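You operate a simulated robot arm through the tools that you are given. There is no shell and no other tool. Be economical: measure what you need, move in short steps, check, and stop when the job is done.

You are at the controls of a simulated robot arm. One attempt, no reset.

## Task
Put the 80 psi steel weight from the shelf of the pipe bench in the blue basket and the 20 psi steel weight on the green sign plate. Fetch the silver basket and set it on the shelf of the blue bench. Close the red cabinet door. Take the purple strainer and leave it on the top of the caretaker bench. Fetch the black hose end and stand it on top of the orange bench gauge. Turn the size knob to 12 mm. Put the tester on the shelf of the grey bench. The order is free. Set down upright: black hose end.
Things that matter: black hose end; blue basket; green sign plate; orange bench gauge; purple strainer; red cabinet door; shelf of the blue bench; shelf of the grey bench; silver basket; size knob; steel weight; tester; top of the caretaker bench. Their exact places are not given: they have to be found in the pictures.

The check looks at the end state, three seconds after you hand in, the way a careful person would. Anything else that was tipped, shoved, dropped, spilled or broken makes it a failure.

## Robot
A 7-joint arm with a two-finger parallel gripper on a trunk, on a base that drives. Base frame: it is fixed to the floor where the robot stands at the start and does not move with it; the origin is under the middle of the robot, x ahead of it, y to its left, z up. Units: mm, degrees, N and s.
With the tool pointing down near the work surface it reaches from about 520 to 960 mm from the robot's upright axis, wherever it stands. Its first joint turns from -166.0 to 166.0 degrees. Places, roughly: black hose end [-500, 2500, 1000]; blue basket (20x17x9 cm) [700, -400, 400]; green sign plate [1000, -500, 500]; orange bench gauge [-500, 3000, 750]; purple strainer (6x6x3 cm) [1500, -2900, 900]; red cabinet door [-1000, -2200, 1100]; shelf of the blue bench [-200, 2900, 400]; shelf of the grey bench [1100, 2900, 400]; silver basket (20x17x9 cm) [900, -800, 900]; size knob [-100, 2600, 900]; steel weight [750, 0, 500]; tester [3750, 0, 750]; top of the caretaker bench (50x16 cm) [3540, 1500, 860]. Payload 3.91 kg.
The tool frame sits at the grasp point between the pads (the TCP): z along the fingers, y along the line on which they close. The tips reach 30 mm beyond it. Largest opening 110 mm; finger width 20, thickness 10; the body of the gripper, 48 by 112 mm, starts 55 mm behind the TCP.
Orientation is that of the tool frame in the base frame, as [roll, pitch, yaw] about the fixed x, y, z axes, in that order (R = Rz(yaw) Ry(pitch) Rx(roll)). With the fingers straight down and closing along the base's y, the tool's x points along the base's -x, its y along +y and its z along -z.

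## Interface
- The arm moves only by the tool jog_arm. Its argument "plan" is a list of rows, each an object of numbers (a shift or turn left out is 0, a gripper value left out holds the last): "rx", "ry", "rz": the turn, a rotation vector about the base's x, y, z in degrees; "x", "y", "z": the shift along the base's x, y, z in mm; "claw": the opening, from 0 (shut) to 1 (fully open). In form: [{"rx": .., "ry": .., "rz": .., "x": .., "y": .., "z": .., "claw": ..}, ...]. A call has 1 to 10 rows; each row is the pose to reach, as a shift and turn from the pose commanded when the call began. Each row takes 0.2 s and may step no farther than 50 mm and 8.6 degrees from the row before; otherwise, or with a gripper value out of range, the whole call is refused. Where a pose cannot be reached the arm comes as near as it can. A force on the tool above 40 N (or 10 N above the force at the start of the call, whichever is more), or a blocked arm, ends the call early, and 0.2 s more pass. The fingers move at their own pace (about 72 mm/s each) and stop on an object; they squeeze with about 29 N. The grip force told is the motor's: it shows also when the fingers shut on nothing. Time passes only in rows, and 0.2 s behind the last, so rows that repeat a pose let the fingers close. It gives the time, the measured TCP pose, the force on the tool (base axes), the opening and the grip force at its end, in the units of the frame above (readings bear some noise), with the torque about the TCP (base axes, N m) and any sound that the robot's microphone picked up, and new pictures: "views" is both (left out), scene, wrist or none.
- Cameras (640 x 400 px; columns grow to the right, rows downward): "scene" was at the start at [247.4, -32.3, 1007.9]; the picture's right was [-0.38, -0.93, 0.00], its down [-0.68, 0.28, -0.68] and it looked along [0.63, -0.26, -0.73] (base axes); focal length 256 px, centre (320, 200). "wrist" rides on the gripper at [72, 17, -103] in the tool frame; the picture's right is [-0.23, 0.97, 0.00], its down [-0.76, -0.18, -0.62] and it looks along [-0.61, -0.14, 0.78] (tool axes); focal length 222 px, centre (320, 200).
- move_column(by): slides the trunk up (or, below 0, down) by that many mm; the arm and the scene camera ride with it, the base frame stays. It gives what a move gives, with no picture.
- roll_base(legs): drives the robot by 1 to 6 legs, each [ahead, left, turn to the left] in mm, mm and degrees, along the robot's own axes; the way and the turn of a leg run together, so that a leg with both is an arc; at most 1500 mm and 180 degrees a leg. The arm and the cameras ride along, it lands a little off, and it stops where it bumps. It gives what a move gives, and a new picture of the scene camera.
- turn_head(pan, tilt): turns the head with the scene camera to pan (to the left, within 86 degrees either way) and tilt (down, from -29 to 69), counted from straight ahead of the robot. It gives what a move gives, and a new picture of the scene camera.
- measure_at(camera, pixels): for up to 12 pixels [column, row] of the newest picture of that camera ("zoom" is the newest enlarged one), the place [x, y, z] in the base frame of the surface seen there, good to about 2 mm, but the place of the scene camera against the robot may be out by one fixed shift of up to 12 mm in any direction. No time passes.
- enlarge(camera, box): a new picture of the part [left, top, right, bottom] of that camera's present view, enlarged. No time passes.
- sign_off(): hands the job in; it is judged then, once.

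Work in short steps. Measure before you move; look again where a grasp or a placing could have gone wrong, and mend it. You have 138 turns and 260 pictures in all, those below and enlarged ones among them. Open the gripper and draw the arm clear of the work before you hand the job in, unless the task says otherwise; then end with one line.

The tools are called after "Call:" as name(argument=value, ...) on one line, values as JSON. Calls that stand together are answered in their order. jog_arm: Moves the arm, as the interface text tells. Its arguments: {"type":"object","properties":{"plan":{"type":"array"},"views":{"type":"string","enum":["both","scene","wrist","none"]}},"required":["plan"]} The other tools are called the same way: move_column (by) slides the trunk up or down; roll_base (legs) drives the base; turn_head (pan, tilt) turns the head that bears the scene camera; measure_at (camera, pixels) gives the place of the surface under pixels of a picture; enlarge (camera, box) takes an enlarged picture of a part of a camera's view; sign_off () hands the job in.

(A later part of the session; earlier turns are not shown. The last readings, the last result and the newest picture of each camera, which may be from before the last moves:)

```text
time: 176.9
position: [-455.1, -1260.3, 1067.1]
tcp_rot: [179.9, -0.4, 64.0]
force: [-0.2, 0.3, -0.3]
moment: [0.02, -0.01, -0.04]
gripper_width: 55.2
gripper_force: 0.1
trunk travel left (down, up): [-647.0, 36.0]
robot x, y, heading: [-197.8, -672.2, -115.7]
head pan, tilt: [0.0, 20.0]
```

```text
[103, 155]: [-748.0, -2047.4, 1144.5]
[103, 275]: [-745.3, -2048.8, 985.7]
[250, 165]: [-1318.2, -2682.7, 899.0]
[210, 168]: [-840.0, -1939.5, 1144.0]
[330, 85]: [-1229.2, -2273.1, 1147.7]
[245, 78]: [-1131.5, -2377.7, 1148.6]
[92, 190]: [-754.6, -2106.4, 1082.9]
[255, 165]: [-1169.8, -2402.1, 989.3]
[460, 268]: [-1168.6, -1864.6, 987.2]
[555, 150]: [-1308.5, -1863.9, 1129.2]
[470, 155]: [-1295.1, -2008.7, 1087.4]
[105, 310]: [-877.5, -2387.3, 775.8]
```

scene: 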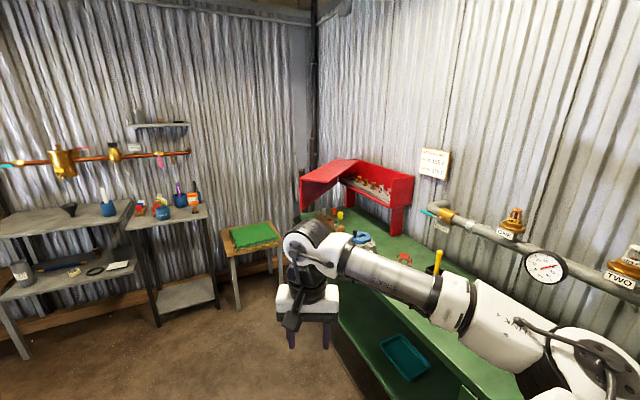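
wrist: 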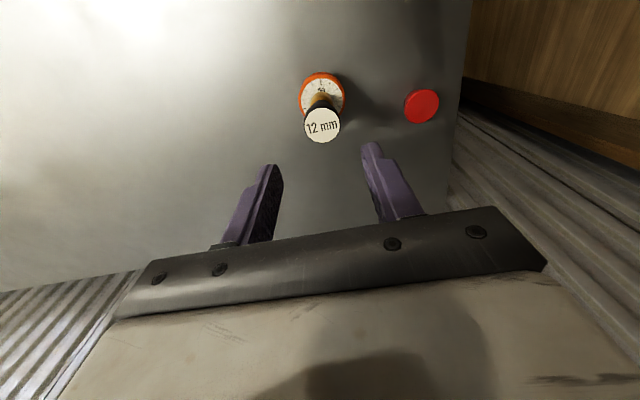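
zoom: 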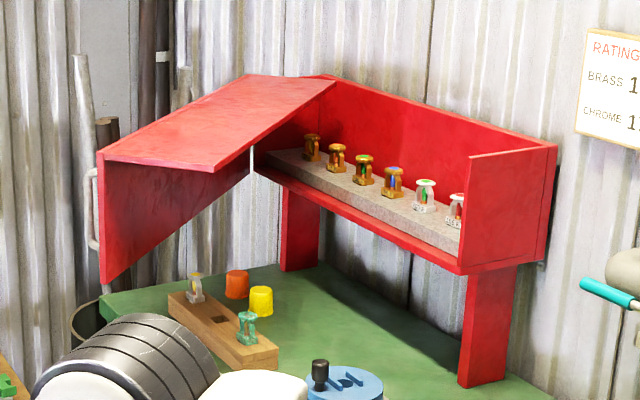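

Green bench front is at x≈-878, a low mat table at (-481,-2555). I drive to about (50,-2000), then turn to face the cabinet, staying clear of the door tip at (-748,-2048).

Call:
roll_base(legs=[[1089, 800, 0], [0, 0, -64]])

Call:
move_column(by=34)

Call:
turn_head(pan=0, tilt=25)

```text
time: 186.6
position: [-616.6, -2028.4, 1066.7]
tcp_rot: [180.0, -0.4, 0.1]
force: [0.1, 0.0, -0.4]
moment: [0.0, -0.02, -0.03]
gripper_width: 55.4
gripper_force: 0.0
trunk travel left (down, up): [-647.0, 36.0]
robot x, y, heading: [25.6, -1995.8, -179.5]
head pan, tilt: [0.0, 20.0]
```

scene: 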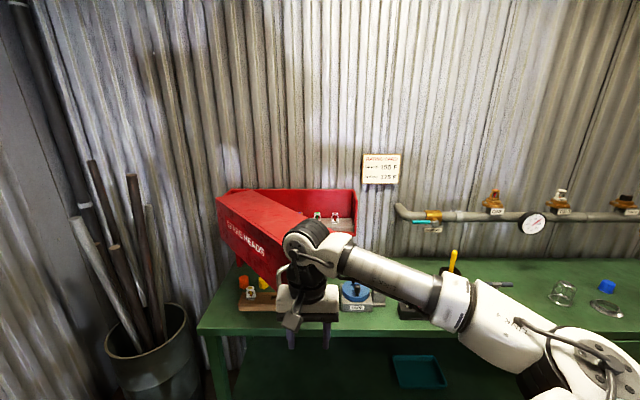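

```text
time: 187.3
position: [-616.7, -2027.3, 1100.9]
tcp_rot: [179.9, -0.3, 0.0]
force: [0.2, -0.1, -0.5]
moment: [-0.01, -0.03, -0.04]
gripper_width: 54.9
gripper_force: 0.1
trunk travel left (down, up): [-681.0, 2.0]
robot x, y, heading: [26.7, -2000.3, -179.4]
head pan, tilt: [0.0, 20.0]
```

```text
time: 188.0
position: [-615.2, -2026.7, 1099.8]
tcp_rot: [179.8, -0.5, 0.1]
force: [0.7, -0.3, -0.5]
moment: [0.01, -0.01, 0.02]
gripper_width: 55.0
gripper_force: 0.1
trunk travel left (down, up): [-681.0, 2.0]
robot x, y, heading: [25.2, -1998.7, -179.7]
head pan, tilt: [0.0, 25.0]
```

scene: 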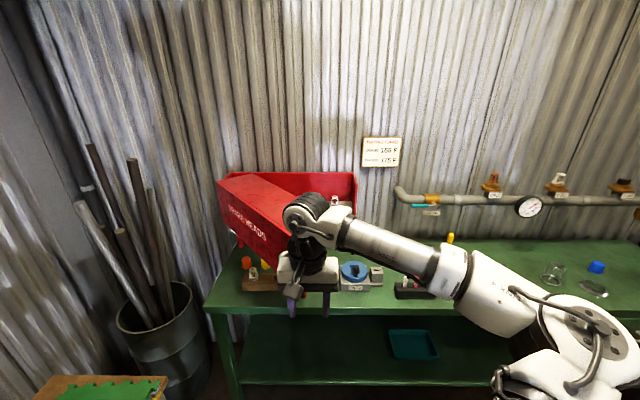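

I close the gripper and swing the hand left to y≈-2205, outside the door, then drive forward 180 mm.

Call:
jog_arm(plan=[{"y": -45, "z": 5, "claw": 0}, {"y": -90, "z": 5}, {"y": -135, "z": 5}, {"y": -178, "z": 5}], views="none")

Call:
roll_base(legs=[[185, 0, 0]])

```text
time: 189.0
position: [-615.6, -2209.9, 1104.4]
tcp_rot: [180.0, -0.4, 0.0]
force: [-0.4, -0.5, 1.0]
moment: [0.01, 0.02, -0.01]
gripper_width: 0.0
gripper_force: 29.1
trunk travel left (down, up): [-681.0, 2.0]
robot x, y, heading: [24.4, -2001.9, -179.3]
head pan, tilt: [0.0, 25.0]
```

```text
time: 190.5
position: [-802.0, -2210.8, 1105.3]
tcp_rot: [179.9, -0.3, 0.1]
force: [-0.2, -0.5, 0.1]
moment: [0.02, -0.03, 0.0]
gripper_width: 0.0
gripper_force: 28.8
trunk travel left (down, up): [-681.0, 2.0]
robot x, y, heading: [-158.8, -1999.9, -179.4]
head pan, tilt: [0.0, 25.0]
```

scene: 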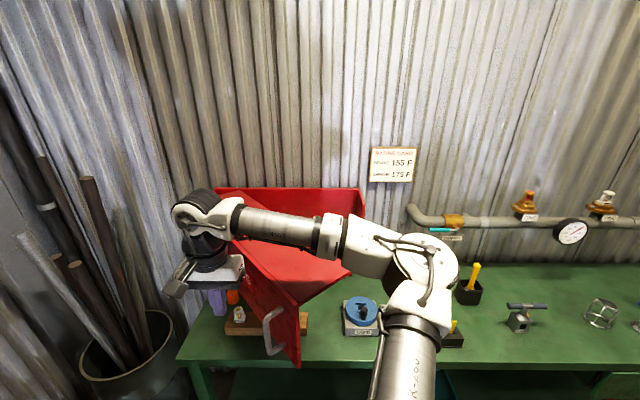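

The hand is outside the door, left of its handle. I push along the arc around the hinge to about 60°.

Call:
jog_arm(plan=[{"x": -22, "y": 37}, {"x": -48, "y": 71}, {"x": -77, "y": 102}, {"x": -109, "y": 130}, {"x": -143, "y": 154}, {"x": -143, "y": 154}], views="scene")

```text
time: 191.9
position: [-944.0, -2057.9, 1105.4]
tcp_rot: [-180.0, -0.5, 0.1]
force: [-0.5, -0.7, 0.2]
moment: [-0.01, -0.02, 0.0]
gripper_width: 0.0
gripper_force: 28.7
trunk travel left (down, up): [-681.0, 2.0]
robot x, y, heading: [-160.2, -2001.0, -179.6]
head pan, tilt: [0.0, 25.0]
```

scene: 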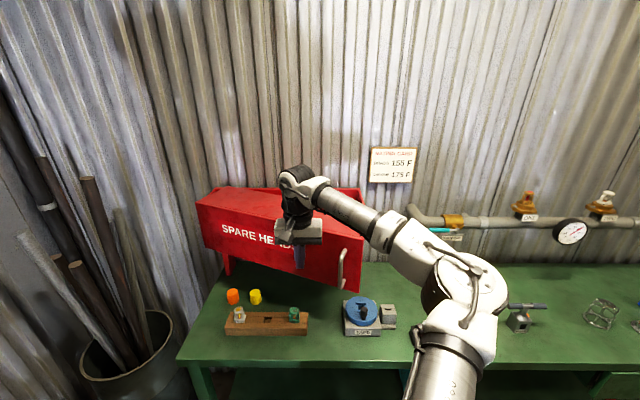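

The door swings easily. I drive the base 130 mm ahead to push further.

Call:
roll_base(legs=[[130, 0, 0]])

Call:
jog_arm(plan=[{"x": -20, "y": 10}, {"x": -40, "y": 20}, {"x": -55, "y": 25}, {"x": -62, "y": 25}], views="scene")

```text
time: 193.2
position: [-1072.3, -2059.2, 1104.5]
tcp_rot: [179.9, -0.5, 0.0]
force: [0.1, -0.9, -1.0]
moment: [-0.01, -0.02, 0.0]
gripper_width: 0.0
gripper_force: 29.0
trunk travel left (down, up): [-681.0, 2.0]
robot x, y, heading: [-284.9, -2003.4, -179.6]
head pan, tilt: [0.0, 25.0]
```

scene: 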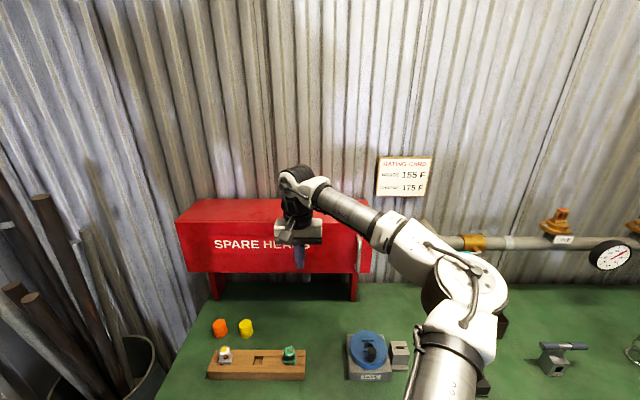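

```text
time: 194.2
position: [-1132.5, -2034.5, 1104.6]
tcp_rot: [-180.0, -0.5, 0.2]
force: [-0.6, -0.5, 0.6]
moment: [0.0, 0.0, 0.0]
gripper_width: 0.3
gripper_force: 29.0
trunk travel left (down, up): [-681.0, 2.0]
robot x, y, heading: [-286.8, -2003.7, -179.4]
head pan, tilt: [0.0, 25.0]
```

scene: 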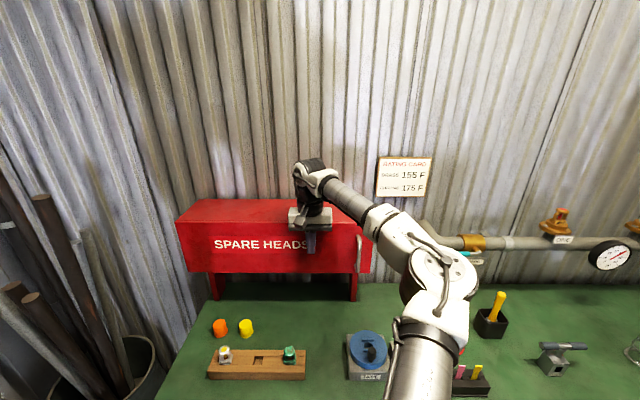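

The door looks unchanged between the two pictures, perhaps shut. I measure its face at both ends and the cabinet side.

Call:
measure_at(camera="scene", pixels=[[190, 250], [345, 260], [350, 235], [366, 265], [182, 222], [200, 202], [280, 200], [240, 258], [369, 240]])

Call:
enlarge(camera="scene", box=[170, 170, 390, 310])

```text
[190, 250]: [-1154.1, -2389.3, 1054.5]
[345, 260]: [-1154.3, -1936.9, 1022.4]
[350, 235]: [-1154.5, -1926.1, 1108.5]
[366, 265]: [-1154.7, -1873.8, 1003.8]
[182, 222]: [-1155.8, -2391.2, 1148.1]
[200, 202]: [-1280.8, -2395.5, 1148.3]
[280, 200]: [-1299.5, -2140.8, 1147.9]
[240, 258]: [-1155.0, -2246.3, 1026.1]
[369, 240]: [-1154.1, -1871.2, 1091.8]
```

```text
2.86 times, centred on (280, 240) of scene
```

zoom: 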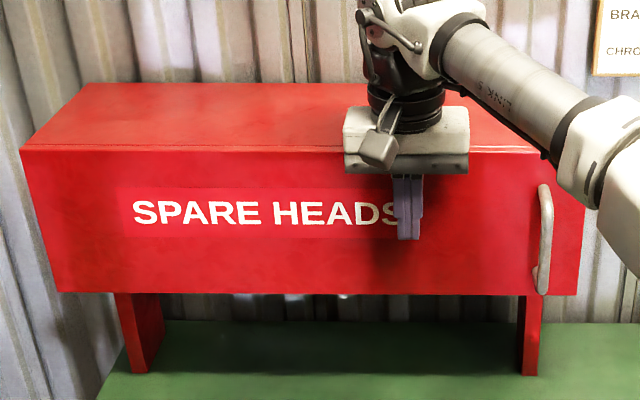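

The door is closed flush (face at x≈-1154 over its whole length). I retract the arm and back off, then turn toward the strainer side.

Call:
jog_arm(plan=[{"x": 45}, {"x": 90, "y": -10}, {"x": 135, "y": -15}, {"x": 180, "y": -15}, {"x": 205, "y": -15}], views="none")

Call:
roll_base(legs=[[-480, 0, 0], [0, 0, 90]])

Call:
turn_head(pan=35, tilt=20)

```text
time: 195.4
position: [-931.5, -2047.4, 1101.8]
tcp_rot: [179.9, -0.3, -0.1]
force: [0.4, -0.6, 0.3]
moment: [-0.03, 0.02, 0.0]
gripper_width: 0.0
gripper_force: 29.5
trunk travel left (down, up): [-681.0, 2.0]
robot x, y, heading: [-284.5, -2004.7, -179.4]
head pan, tilt: [0.0, 25.0]
```

```text
time: 202.2
position: [232.1, -2644.1, 1102.0]
tcp_rot: [-180.0, -0.5, 89.3]
force: [0.3, -0.3, 0.5]
moment: [-0.01, -0.01, 0.0]
gripper_width: 0.2
gripper_force: 28.7
trunk travel left (down, up): [-681.0, 2.0]
robot x, y, heading: [195.6, -2000.3, -90.1]
head pan, tilt: [0.0, 25.0]
```

scene: 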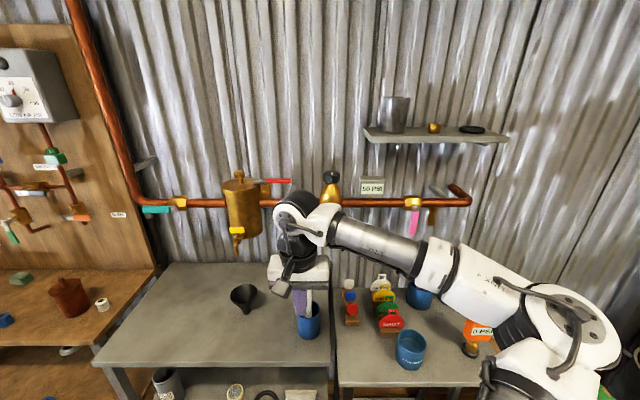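

```text
time: 203.2
position: [232.7, -2644.5, 1102.6]
tcp_rot: [179.9, -0.4, 89.3]
force: [1.0, 0.2, -0.1]
moment: [0.0, 0.03, 0.0]
gripper_width: 0.1
gripper_force: 29.0
trunk travel left (down, up): [-681.0, 2.0]
robot x, y, heading: [195.6, -1995.6, -90.1]
head pan, tilt: [35.0, 20.0]
```

scene: 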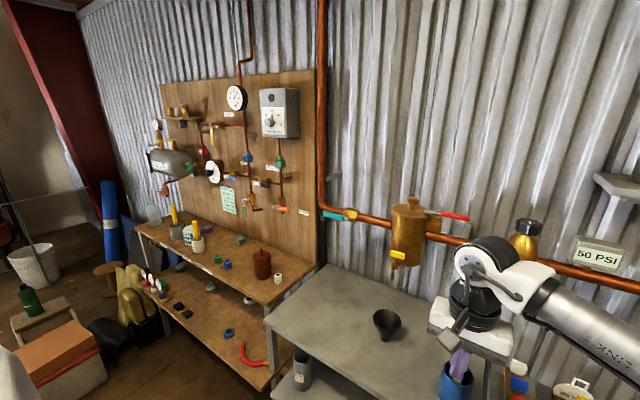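

The strainer bench is the brown one at left; I enlarge it to find the purple strainer and check clearance of the blue cup.

Call:
enlarge(camera="scene", box=[120, 190, 330, 330])

Call:
measure_at(camera="scene", pixels=[[455, 380], [388, 320], [270, 310], [320, 275], [262, 262], [170, 240], [230, 350], [140, 235], [60, 340], [62, 370]])

```text
2.86 times, centred on (225, 260) of scene
```

zoom: 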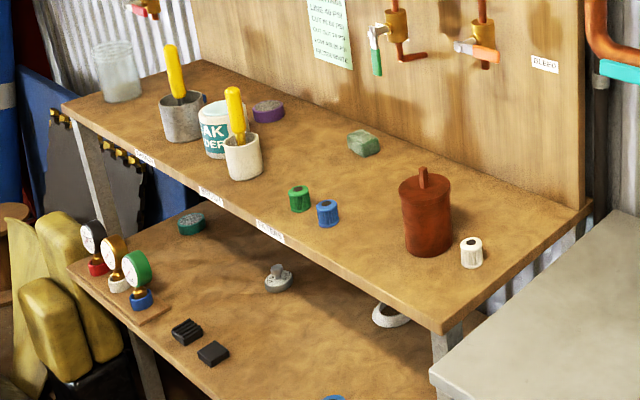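

```text
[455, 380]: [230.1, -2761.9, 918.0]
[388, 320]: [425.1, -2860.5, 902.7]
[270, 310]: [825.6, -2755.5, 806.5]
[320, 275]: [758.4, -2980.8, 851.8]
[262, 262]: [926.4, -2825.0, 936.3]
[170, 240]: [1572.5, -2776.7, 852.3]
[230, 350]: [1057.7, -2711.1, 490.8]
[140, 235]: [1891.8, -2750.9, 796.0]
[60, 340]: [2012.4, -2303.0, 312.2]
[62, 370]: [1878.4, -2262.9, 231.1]
```

The purple strainer is at zoom (268,110). I measure it and its neighbours.

Call:
measure_at(camera="zoom", pixels=[[268, 104], [255, 115], [282, 112], [215, 120], [243, 150], [234, 100], [180, 110], [172, 60], [300, 195], [362, 140], [330, 100], [240, 175]])

```text
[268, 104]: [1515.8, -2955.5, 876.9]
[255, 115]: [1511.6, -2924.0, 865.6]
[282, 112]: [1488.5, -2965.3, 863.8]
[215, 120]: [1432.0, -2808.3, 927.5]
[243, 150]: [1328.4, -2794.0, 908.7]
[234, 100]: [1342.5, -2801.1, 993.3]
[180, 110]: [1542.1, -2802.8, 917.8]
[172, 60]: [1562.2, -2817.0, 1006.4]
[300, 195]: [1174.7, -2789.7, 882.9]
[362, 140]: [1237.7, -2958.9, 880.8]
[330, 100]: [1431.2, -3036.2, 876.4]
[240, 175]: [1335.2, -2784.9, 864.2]
```

Strainer at about (1515,-2950), top z≈886, with tool cups in front (handles up to z≈1015). I look left to check the way for driving to x≈1350.

Call:
turn_head(pan=82, tilt=30)

Call:
measure_at(camera="scene", pixels=[[100, 200], [200, 250], [300, 250], [400, 250], [500, 250], [60, 260], [150, 220], [350, 220], [420, 300], [250, 220], [550, 200], [450, 200]])

```text
time: 204.3
position: [232.3, -2643.7, 1102.5]
tcp_rot: [179.9, -0.4, 89.2]
force: [0.2, 0.5, -0.4]
moment: [0.03, 0.02, 0.02]
gripper_width: 0.1
gripper_force: 28.9
trunk travel left (down, up): [-681.0, 2.0]
robot x, y, heading: [197.6, -2000.3, -90.3]
head pan, tilt: [82.0, 30.0]
```

scene: 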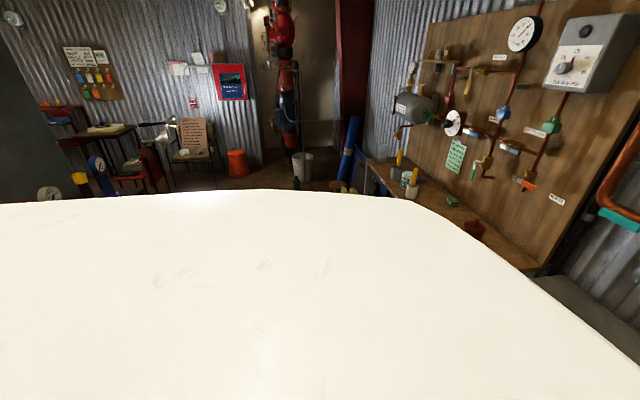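

```text
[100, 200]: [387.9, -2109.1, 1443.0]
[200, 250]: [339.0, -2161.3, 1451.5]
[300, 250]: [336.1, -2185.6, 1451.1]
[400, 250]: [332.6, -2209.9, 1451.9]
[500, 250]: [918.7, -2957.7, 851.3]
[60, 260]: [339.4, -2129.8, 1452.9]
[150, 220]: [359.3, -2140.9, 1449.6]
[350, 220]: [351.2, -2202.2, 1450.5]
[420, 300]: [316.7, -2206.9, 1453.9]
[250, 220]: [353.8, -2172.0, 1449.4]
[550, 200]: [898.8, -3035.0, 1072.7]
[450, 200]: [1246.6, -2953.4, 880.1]
```

Call:
measure_at(camera="scene", pixels=[[97, 165], [50, 190], [80, 178], [150, 165], [237, 162], [302, 165], [185, 182], [260, 188], [330, 188], [340, 186], [295, 182], [215, 185]])

Call:
turn_head(pan=60, tilt=35)

```text
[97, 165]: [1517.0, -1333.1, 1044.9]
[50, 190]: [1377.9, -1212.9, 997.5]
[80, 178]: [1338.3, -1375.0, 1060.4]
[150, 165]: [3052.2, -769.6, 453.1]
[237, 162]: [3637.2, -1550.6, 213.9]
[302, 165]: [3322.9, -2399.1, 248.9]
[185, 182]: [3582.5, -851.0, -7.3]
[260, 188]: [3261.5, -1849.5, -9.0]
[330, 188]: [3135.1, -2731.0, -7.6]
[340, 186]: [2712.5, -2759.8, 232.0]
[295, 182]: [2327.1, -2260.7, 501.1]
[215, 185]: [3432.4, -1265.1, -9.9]
```

```text
time: 205.2
position: [233.3, -2643.2, 1102.4]
tcp_rot: [179.9, -0.4, 89.4]
force: [-0.5, 0.7, 0.1]
moment: [0.0, -0.01, -0.02]
gripper_width: 0.2
gripper_force: 29.0
trunk travel left (down, up): [-681.0, 2.0]
robot x, y, heading: [196.3, -1999.1, -90.4]
head pan, tilt: [60.0, 35.0]
```

scene: 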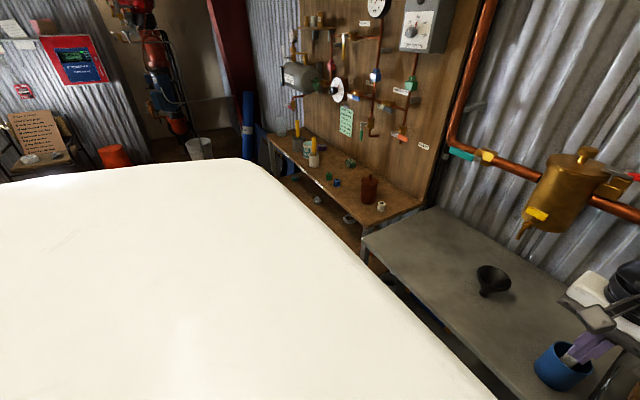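

Way seems clear between the tables (y -1400 to -2700). I drive 1130 mm to the left (x≈1325).

Call:
roll_base(legs=[[0, 1130, 0]])

Call:
turn_head(pan=10, tilt=35)

```text
time: 214.2
position: [1371.4, -2632.7, 1102.0]
tcp_rot: [-180.0, -0.3, 90.8]
force: [-0.6, 0.7, 0.0]
moment: [0.0, -0.01, -0.01]
gripper_width: 0.0
gripper_force: 29.6
trunk travel left (down, up): [-681.0, 2.0]
robot x, y, heading: [1319.4, -1990.7, -88.9]
head pan, tilt: [60.0, 35.0]
```

scene: 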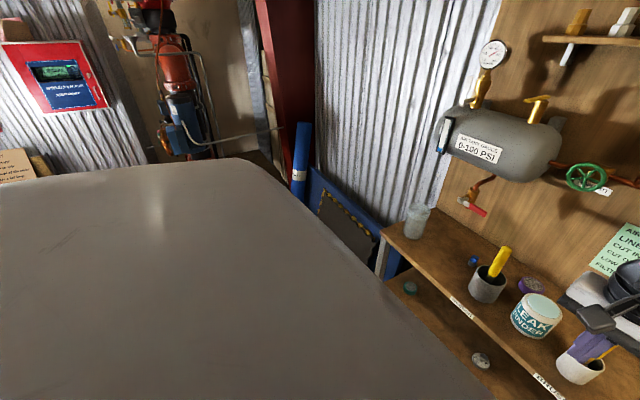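

```text
time: 215.4
position: [1371.3, -2633.3, 1101.7]
tcp_rot: [180.0, -0.4, 90.7]
force: [0.1, -1.2, 0.7]
moment: [0.0, 0.03, 0.03]
gripper_width: 0.0
gripper_force: 29.7
trunk travel left (down, up): [-681.0, 2.0]
robot x, y, heading: [1319.8, -1987.4, -88.6]
head pan, tilt: [10.0, 35.0]
```

scene: 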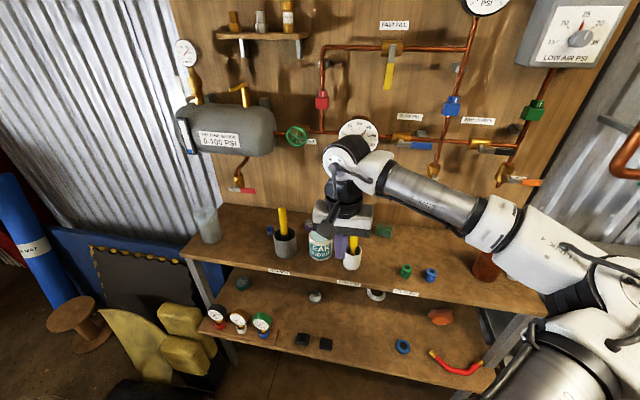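

I measure wall fittings (tank, green valve, dial) that may limit the wrist above the strainer.

Call:
measure_at(camera="scene", pixels=[[255, 130], [265, 150], [297, 134], [350, 125], [242, 185], [300, 190], [285, 165], [322, 132], [318, 200], [321, 102], [283, 210], [375, 150]])

Call:
enlarge(camera="scene", box=[220, 90, 400, 280])

```text
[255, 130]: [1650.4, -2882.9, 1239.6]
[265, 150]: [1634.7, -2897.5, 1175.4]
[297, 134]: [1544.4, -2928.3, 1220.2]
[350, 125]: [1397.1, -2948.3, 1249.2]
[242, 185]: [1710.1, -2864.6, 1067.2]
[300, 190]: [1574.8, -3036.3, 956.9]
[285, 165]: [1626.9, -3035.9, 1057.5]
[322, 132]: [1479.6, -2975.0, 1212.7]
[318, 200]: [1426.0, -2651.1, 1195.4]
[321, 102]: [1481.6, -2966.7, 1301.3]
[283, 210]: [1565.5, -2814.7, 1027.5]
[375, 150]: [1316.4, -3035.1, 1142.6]
```

```text
2.11 times, centred on (310, 185) of scene
```

zoom: 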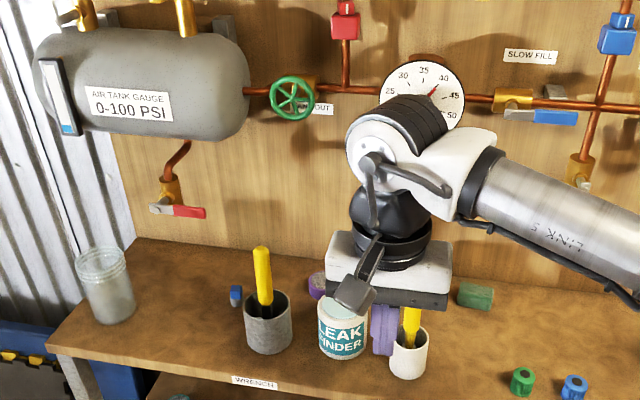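

The pipe and valve wheel overhang (z≈1185+, y≈-2930…-2975), so I must come in from the front over the cups and go down at y≈-2890, then slide back. I drive 120 mm ahead and look with the wrist camera.

Call:
roll_base(legs=[[120, 40, -1]])

Call:
jog_arm(plan=[{"x": 40, "claw": 0.8}, {"x": 80}, {"x": 105}])

```text
time: 216.7
position: [1403.3, -2755.5, 1101.2]
tcp_rot: [179.9, -0.5, 89.8]
force: [-0.3, -0.1, 0.2]
moment: [0.0, 0.01, 0.0]
gripper_width: 0.0
gripper_force: 28.8
trunk travel left (down, up): [-681.0, 2.0]
robot x, y, heading: [1363.0, -2106.8, -89.6]
head pan, tilt: [10.0, 35.0]
```

scene: 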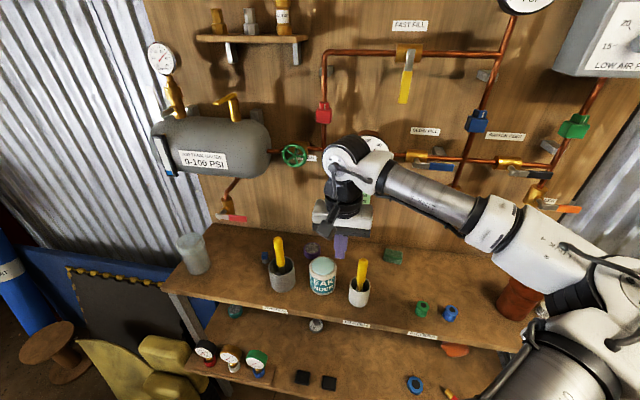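

```text
time: 217.5
position: [1507.8, -2756.1, 1103.7]
tcp_rot: [-180.0, -0.3, 89.9]
force: [0.3, 0.2, -0.7]
moment: [0.0, 0.02, -0.04]
gripper_width: 88.0
gripper_force: 0.1
trunk travel left (down, up): [-681.0, 2.0]
robot x, y, heading: [1357.7, -2114.6, -89.6]
head pan, tilt: [10.0, 35.0]
```

scene: 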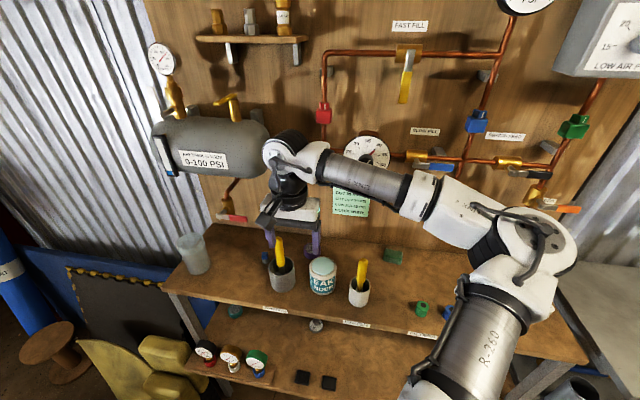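
wrist: 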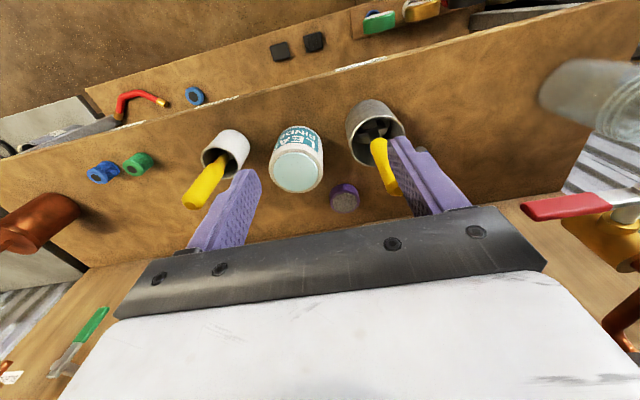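

The wrist picture shows the strainer at (344,198) behind the leak-finder cup. I measure these.

Call:
measure_at(camera="wrist", pixels=[[344, 200], [331, 197], [358, 197], [344, 210], [344, 186], [298, 170], [297, 190], [360, 120], [380, 165], [384, 182], [195, 195], [250, 220]])

Call:
enlarge(camera="wrist", box=[260, 90, 440, 230])

```text
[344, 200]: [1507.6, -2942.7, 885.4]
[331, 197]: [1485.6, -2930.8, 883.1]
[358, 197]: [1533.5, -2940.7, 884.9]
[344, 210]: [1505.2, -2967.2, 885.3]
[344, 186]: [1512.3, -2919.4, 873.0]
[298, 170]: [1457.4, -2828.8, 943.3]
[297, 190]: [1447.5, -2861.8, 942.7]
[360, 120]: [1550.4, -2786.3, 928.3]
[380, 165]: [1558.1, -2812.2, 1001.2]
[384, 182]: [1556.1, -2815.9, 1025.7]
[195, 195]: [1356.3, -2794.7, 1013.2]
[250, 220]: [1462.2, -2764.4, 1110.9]
```

```text
2.86 times, centred on (350, 160) of wrist
```

zoom: 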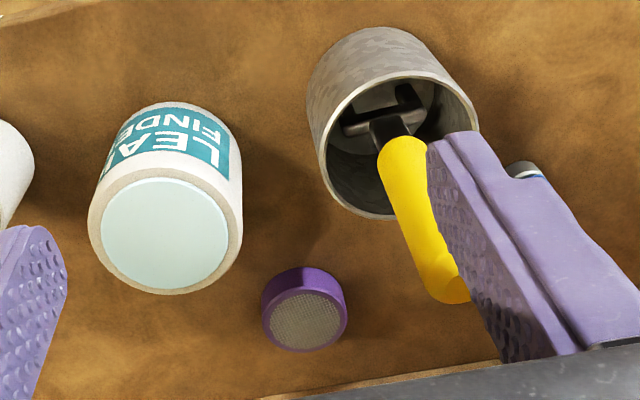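

Strainer centre ≈ (1509,-2943), top z 885. I go in with fingers shut at (1495,-2867), behind the cup, then descend to z≈925.

Call:
jog_arm(plan=[{"x": -13, "y": -10, "claw": 0}, {"x": -13, "y": -40}, {"x": -13, "y": -75}, {"x": -13, "y": -111}, {"x": -13, "y": -111, "z": -10}])

```text
time: 218.7
position: [1496.4, -2866.8, 1089.0]
tcp_rot: [-180.0, -0.3, 89.9]
force: [-0.1, 0.7, 0.2]
moment: [0.01, 0.01, -0.04]
gripper_width: 0.2
gripper_force: 29.5
trunk travel left (down, up): [-681.0, 2.0]
robot x, y, heading: [1357.7, -2109.4, -89.8]
head pan, tilt: [10.0, 35.0]
```

scene: 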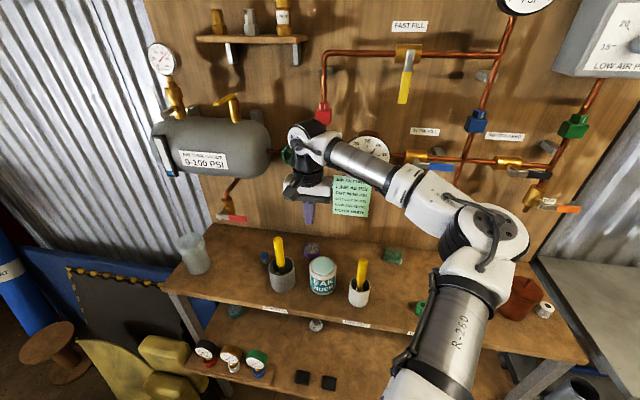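
wrist: 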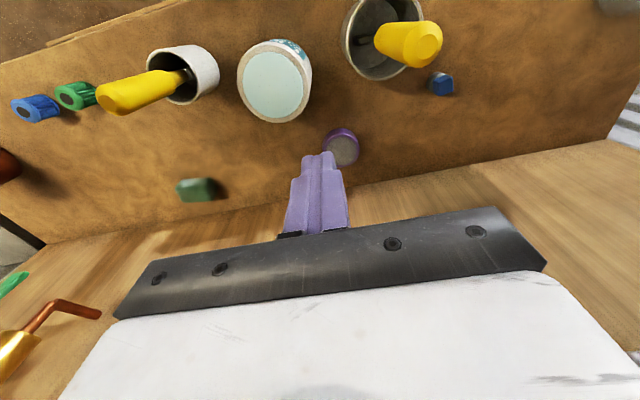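

Clear so far. I descend to z≈925.

Call:
jog_arm(plan=[{"z": -41}, {"z": -82}, {"z": -123}, {"z": -164}])

```text
time: 219.7
position: [1497.5, -2865.9, 925.9]
tcp_rot: [-180.0, -0.4, 89.9]
force: [-0.2, 0.3, 0.2]
moment: [-0.01, 0.02, 0.03]
gripper_width: 0.0
gripper_force: 29.0
trunk travel left (down, up): [-681.0, 2.0]
robot x, y, heading: [1357.9, -2106.3, -89.8]
head pan, tilt: [10.0, 35.0]
```

scene: 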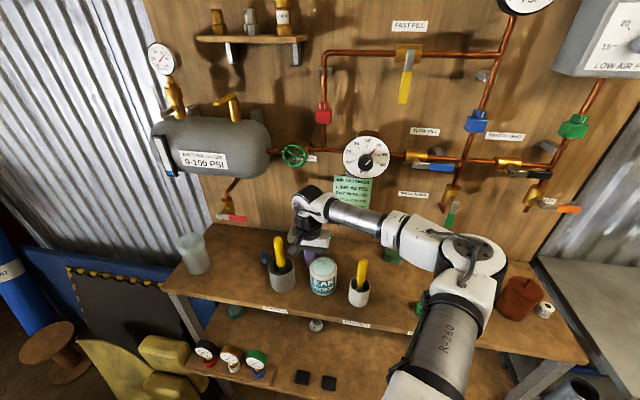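
wrist: 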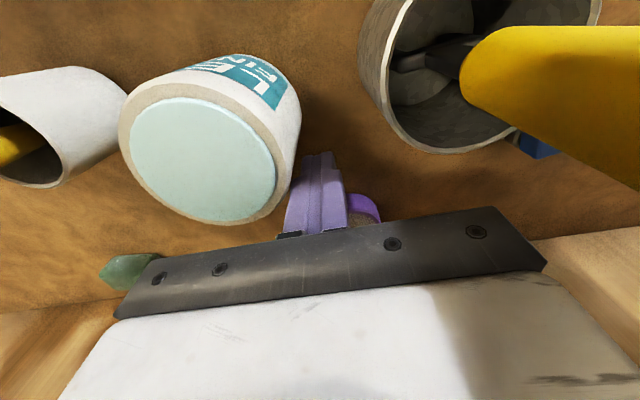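

I slide back to y≈-2893, open to 82 mm, then on to the strainer at (1509,-2943).

Call:
jog_arm(plan=[{"x": 6, "y": -15}, {"x": 12, "y": -28}, {"x": 12, "y": -28, "claw": 0.75}, {"x": 12, "y": -28, "claw": 0.75}, {"x": 12, "y": -28, "claw": 0.75}, {"x": 12, "y": -55}, {"x": 12, "y": -77}, {"x": 12, "y": -77}])

```text
time: 221.5
position: [1507.1, -2941.7, 927.3]
tcp_rot: [-180.0, -0.5, 89.9]
force: [0.2, 0.0, 0.7]
moment: [0.04, -0.01, 0.01]
gripper_width: 82.6
gripper_force: 0.0
trunk travel left (down, up): [-681.0, 2.0]
robot x, y, heading: [1359.6, -2111.5, -89.6]
head pan, tilt: [10.0, 35.0]
```

scene: 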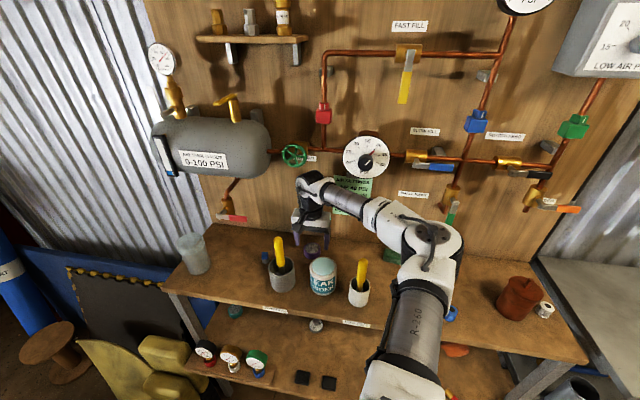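
wrist: 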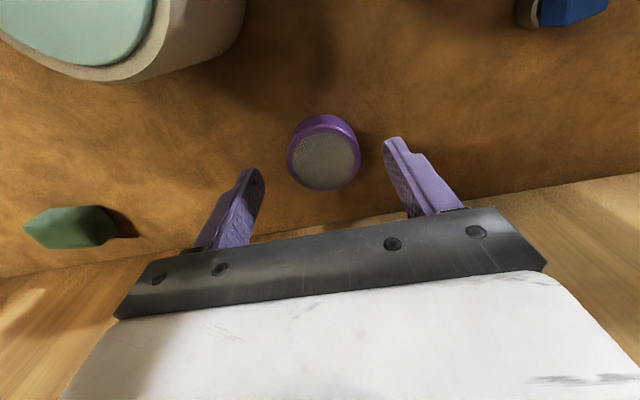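

Call:
measure_at(camera="wrist", pixels=[[323, 155], [287, 158], [360, 152], [323, 117], [325, 188], [300, 230], [400, 100]])

```text
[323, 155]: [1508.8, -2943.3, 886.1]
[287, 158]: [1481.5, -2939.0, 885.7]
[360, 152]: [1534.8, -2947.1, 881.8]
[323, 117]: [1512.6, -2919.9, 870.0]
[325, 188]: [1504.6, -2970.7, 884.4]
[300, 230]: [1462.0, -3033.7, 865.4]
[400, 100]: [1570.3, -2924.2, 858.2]
```

Centred on the strainer; bench z≈858. I descend to TCP z≈892, close, and lift slightly.

Call:
jog_arm(plan=[{"x": 1, "y": -2, "z": -20}, {"x": 1, "y": -2, "z": -34}, {"x": 1, "y": -2, "z": -34, "claw": 0}, {"x": 1, "y": -2, "z": -34, "claw": 0}, {"x": 1, "y": -2, "z": -34, "claw": 0}, {"x": 1, "y": -2, "z": -34, "claw": 0}, {"x": 1, "y": -2, "z": -14, "claw": 0}], views="wrist")

```text
time: 223.1
position: [1508.0, -2944.9, 915.3]
tcp_rot: [179.9, -0.4, 90.0]
force: [0.1, 0.7, -0.3]
moment: [0.01, 0.0, -0.02]
gripper_width: 54.4
gripper_force: 29.5
trunk travel left (down, up): [-681.0, 2.0]
robot x, y, heading: [1361.5, -2111.6, -89.9]
head pan, tilt: [10.0, 35.0]
```

wrist: 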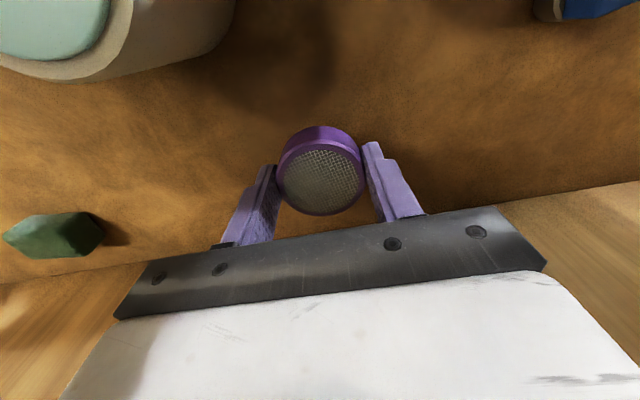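

Strainer held (54 mm). I retrace: out to (1504,-2870) at z≈930, then straight up.

Call:
jog_arm(plan=[{"z": 12, "y": 25}, {"x": -2, "z": 14, "y": 50}, {"x": -4, "z": 14, "y": 74}, {"x": -4, "z": 55, "y": 74}, {"x": -4, "z": 100, "y": 75}, {"x": -4, "z": 145, "y": 76}, {"x": -4, "z": 185, "y": 76}, {"x": -4, "z": 185, "y": 120}, {"x": -4, "z": 185, "y": 165}])

```text
time: 225.1
position: [1502.7, -2778.9, 1102.8]
tcp_rot: [180.0, -0.5, 89.8]
force: [0.3, 0.3, -0.3]
moment: [-0.01, 0.02, 0.02]
gripper_width: 54.3
gripper_force: 29.0
trunk travel left (down, up): [-681.0, 2.0]
robot x, y, heading: [1359.8, -2107.0, -90.1]
head pan, tilt: [10.0, 35.0]
```

scene: 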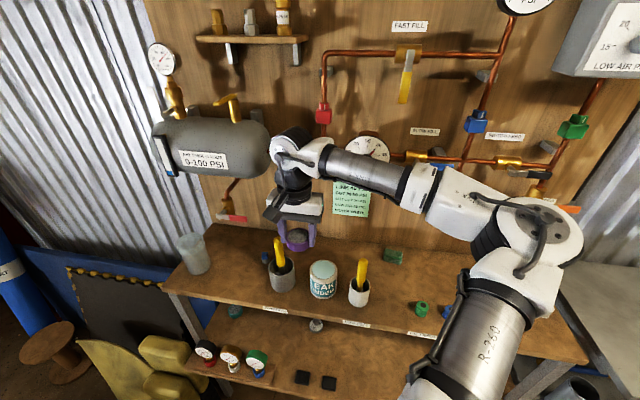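
wrist: 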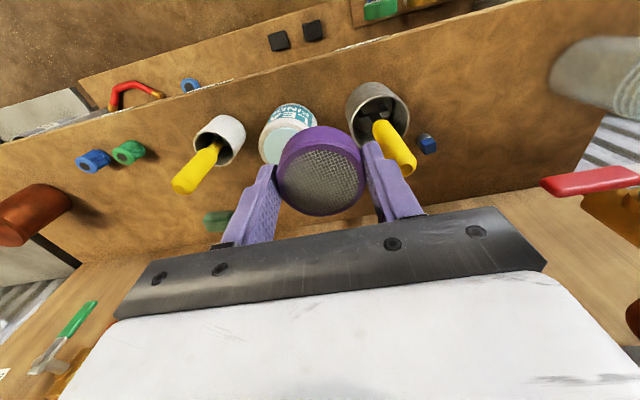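

Strainer is clear. I back 150 mm, turn left to face +x and look for the caretaker bench.

Call:
roll_base(legs=[[-170, 0, 0], [0, 0, 90]])

Call:
turn_head(pan=25, tilt=15)

```text
time: 230.4
position: [2028.3, -1792.3, 1101.2]
tcp_rot: [-180.0, -0.4, -179.9]
force: [0.6, 0.0, -0.5]
moment: [0.0, -0.01, 0.03]
gripper_width: 54.5
gripper_force: 29.7
trunk travel left (down, up): [-681.0, 2.0]
robot x, y, heading: [1359.7, -1940.5, 0.6]
head pan, tilt: [10.0, 35.0]
```

scene: 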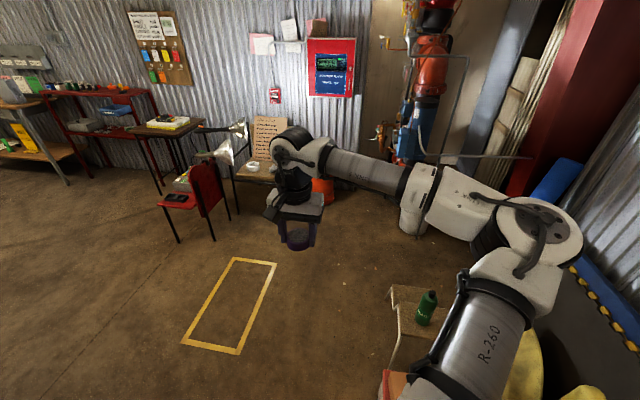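

```text
time: 231.3
position: [2028.9, -1793.0, 1100.3]
tcp_rot: [-179.9, -0.4, -180.0]
force: [-0.1, 0.7, -1.0]
moment: [-0.06, 0.01, 0.0]
gripper_width: 54.2
gripper_force: 29.2
trunk travel left (down, up): [-681.0, 2.0]
robot x, y, heading: [1359.5, -1939.5, 0.7]
head pan, tilt: [25.0, 15.0]
```

scene: 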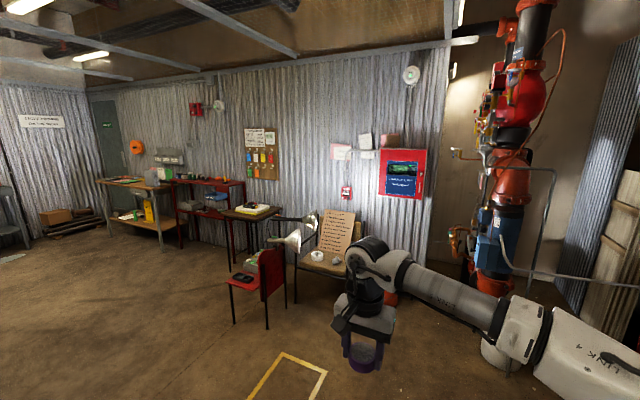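

The wooden bench at (135,200) should be the caretaker bench and the tester is likely on the table/rack near (210,190). I enlarge and measure.

Call:
enlarge(camera="scene", box=[85, 140, 365, 315])

Call:
measure_at(camera="scene", pixels=[[120, 182], [165, 190], [120, 215], [190, 180], [215, 195], [250, 211], [262, 265], [300, 236], [330, 260], [210, 185], [240, 240], [100, 180]])

```text
2.29 times, centred on (225, 228) of scene
```

zoom: 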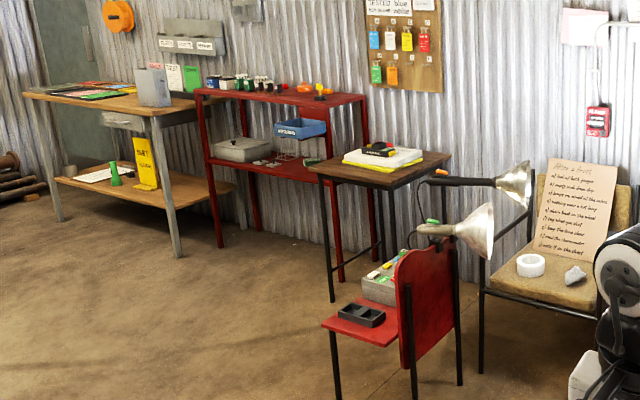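

```text
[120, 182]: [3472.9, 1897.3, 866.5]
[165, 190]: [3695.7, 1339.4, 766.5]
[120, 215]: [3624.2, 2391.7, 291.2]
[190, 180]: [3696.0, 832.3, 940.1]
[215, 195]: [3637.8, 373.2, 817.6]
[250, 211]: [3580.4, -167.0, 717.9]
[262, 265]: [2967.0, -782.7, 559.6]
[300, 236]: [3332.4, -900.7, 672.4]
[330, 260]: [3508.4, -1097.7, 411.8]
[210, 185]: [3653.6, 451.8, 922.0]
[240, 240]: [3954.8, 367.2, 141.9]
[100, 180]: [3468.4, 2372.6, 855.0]
```

Caretaker bench top is at z≈870, front x≈3465, y≈1300–2370; the tester looks to be the black-yellow thing on the small table at about (3580,-170). I drive round the chair toward the caretaker bench.

Call:
roll_base(legs=[[400, 200, 0], [430, 300, -0.7], [0, 1450, 0], [0, 1300, 0]])

Call:
turn_head(pan=5, tilt=25)

```text
time: 257.6
position: [2798.2, 1470.2, 1099.9]
tcp_rot: [-180.0, -0.3, -178.9]
force: [-0.6, -0.8, -2.1]
moment: [-0.02, -0.01, 0.01]
gripper_width: 54.5
gripper_force: 29.3
trunk travel left (down, up): [-681.0, 2.0]
robot x, y, heading: [2133.0, 1313.5, 1.6]
head pan, tilt: [25.0, 15.0]
```

scene: 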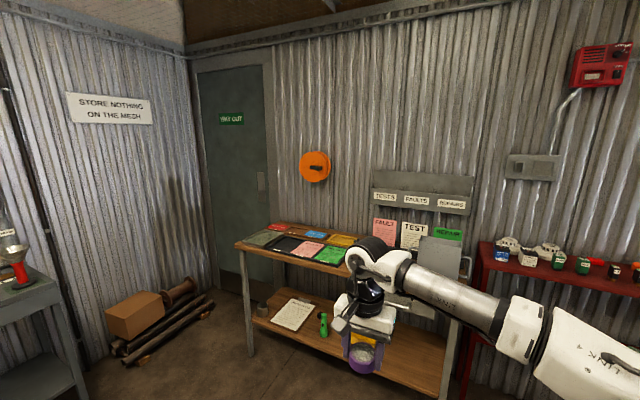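

```text
time: 258.4
position: [2797.2, 1470.6, 1101.2]
tcp_rot: [-180.0, -0.4, -179.0]
force: [-0.4, 0.0, -0.5]
moment: [-0.02, -0.03, 0.01]
gripper_width: 54.3
gripper_force: 28.7
trunk travel left (down, up): [-681.0, 2.0]
robot x, y, heading: [2130.7, 1317.2, 1.5]
head pan, tilt: [5.0, 25.0]
```

scene: 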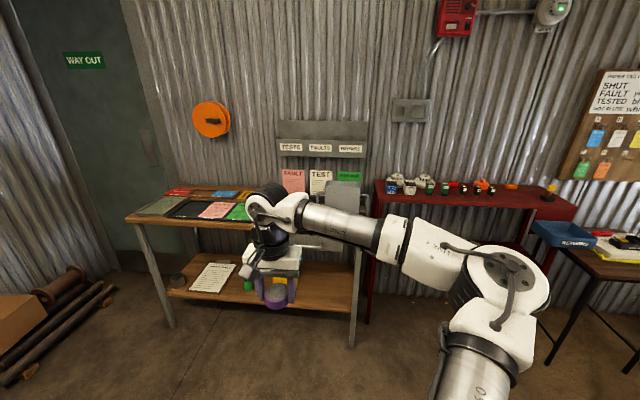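

I drive 540 mm ahead and view the bench top with the wrist camera.

Call:
roll_base(legs=[[540, 0, -1]])

Call:
turn_head(pan=10, tilt=35)

Call:
jog_arm(plan=[{}], views="wrist")

```text
time: 261.5
position: [3329.8, 1466.4, 1101.6]
tcp_rot: [-179.9, -0.4, 180.0]
force: [0.8, 0.8, -1.0]
moment: [0.0, 0.0, -0.02]
gripper_width: 54.5
gripper_force: 29.2
trunk travel left (down, up): [-681.0, 2.0]
robot x, y, heading: [2654.4, 1320.9, 0.4]
head pan, tilt: [5.0, 25.0]
```

scene: 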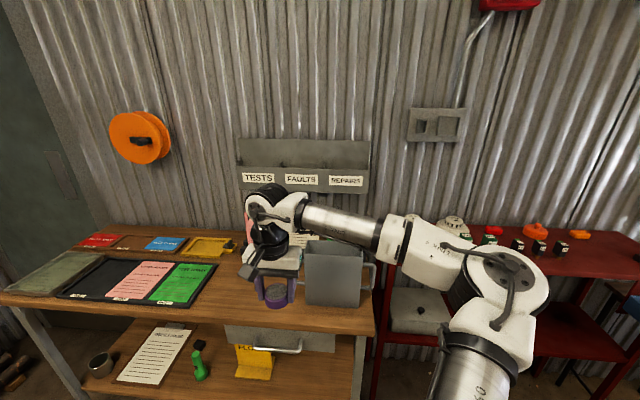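

```text
time: 262.2
position: [3329.6, 1466.7, 1099.7]
tcp_rot: [179.9, -0.4, -180.0]
force: [0.8, -0.6, -1.0]
moment: [-0.01, -0.01, 0.02]
gripper_width: 54.5
gripper_force: 29.0
trunk travel left (down, up): [-681.0, 2.0]
robot x, y, heading: [2660.0, 1319.7, 0.5]
head pan, tilt: [10.0, 35.0]
```

scene: 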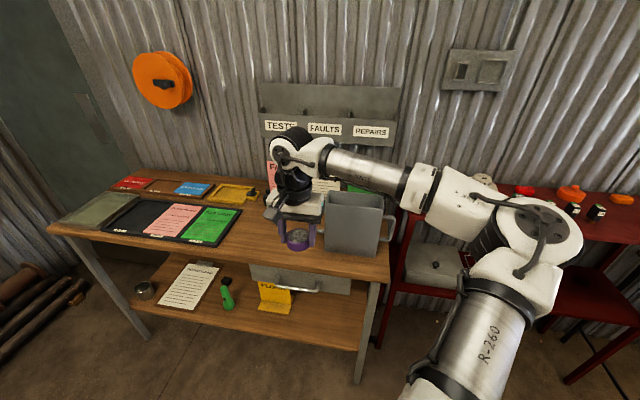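

```text
time: 262.6
position: [3329.0, 1465.8, 1101.7]
tcp_rot: [179.9, -0.4, 180.0]
force: [-0.2, -0.3, -0.4]
moment: [-0.03, 0.0, 0.01]
gripper_width: 54.5
gripper_force: 29.3
trunk travel left (down, up): [-681.0, 2.0]
robot x, y, heading: [2660.6, 1321.0, 0.6]
head pan, tilt: [10.0, 35.0]
```

wrist: 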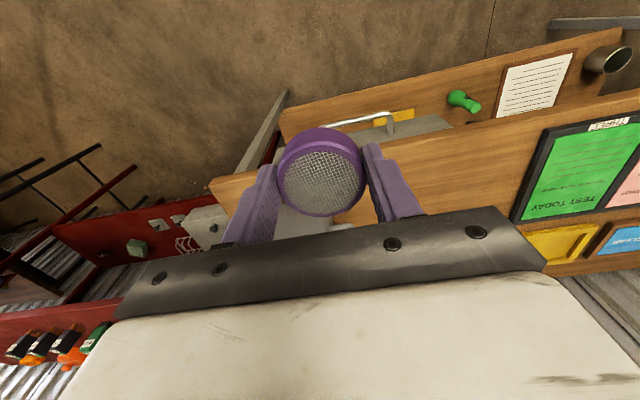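

I measure the free part of the bench top in the scene picture: between the green sheet (215,235) and the grey box (350,230).

Call:
measure_at(camera="scene", pixels=[[260, 252], [250, 230], [220, 245], [325, 250], [380, 258], [300, 268], [250, 210], [280, 260], [240, 190], [320, 262]])

Call:
measure_at(camera="wrist", pixels=[[430, 155], [500, 140], [400, 185], [510, 215], [460, 190], [540, 150], [235, 200], [300, 225]])

```text
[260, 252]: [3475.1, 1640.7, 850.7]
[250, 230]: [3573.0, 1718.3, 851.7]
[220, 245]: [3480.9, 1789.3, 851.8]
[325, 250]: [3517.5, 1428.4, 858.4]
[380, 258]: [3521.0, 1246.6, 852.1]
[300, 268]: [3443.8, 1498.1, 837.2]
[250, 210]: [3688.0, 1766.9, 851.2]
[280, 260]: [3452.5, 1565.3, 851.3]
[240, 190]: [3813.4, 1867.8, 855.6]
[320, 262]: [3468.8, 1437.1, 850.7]
```

```text
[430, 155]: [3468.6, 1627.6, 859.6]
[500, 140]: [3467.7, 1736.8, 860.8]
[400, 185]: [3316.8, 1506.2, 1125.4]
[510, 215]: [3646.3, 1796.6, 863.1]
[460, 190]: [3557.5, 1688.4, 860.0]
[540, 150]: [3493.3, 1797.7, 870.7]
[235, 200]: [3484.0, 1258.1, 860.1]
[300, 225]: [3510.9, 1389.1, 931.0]
```

Free area: x 3455–3700, y 1450–1780, z 860. I drive 110 ahead and 100 left, aiming to put the strainer at (3540,1590).

Call:
roll_base(legs=[[110, 110, 0]])

```text
time: 264.1
position: [3438.7, 1579.5, 1102.1]
tcp_rot: [180.0, -0.4, 179.9]
force: [0.6, 0.1, -1.2]
moment: [-0.03, 0.0, -0.01]
gripper_width: 54.6
gripper_force: 28.9
trunk travel left (down, up): [-681.0, 2.0]
robot x, y, heading: [2769.1, 1434.6, 0.4]
head pan, tilt: [10.0, 35.0]
```

scene: 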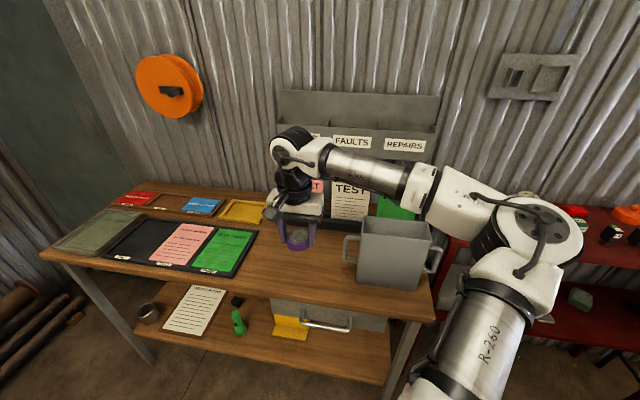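

I lower the strainer over (3540,1585).

Call:
jog_arm(plan=[{"x": 45, "z": -10}, {"x": 85, "y": 3, "z": -40}, {"x": 100, "y": 5, "z": -80}, {"x": 100, "y": 5, "z": -125}, {"x": 100, "y": 5, "z": -165}, {"x": 100, "y": 5, "z": -190}])

```text
time: 265.5
position: [3541.3, 1581.3, 910.6]
tcp_rot: [179.9, -0.3, 179.9]
force: [-0.2, -0.4, -0.6]
moment: [-0.01, 0.02, -0.01]
gripper_width: 54.5
gripper_force: 29.0
trunk travel left (down, up): [-681.0, 2.0]
robot x, y, heading: [2770.8, 1436.0, 0.3]
head pan, tilt: [10.0, 35.0]
```

scene: 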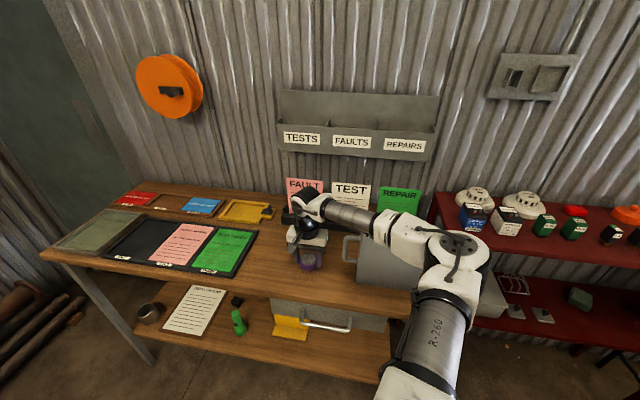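
wrist: 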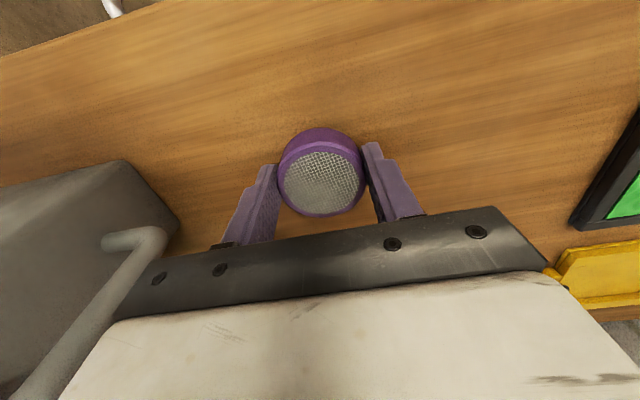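

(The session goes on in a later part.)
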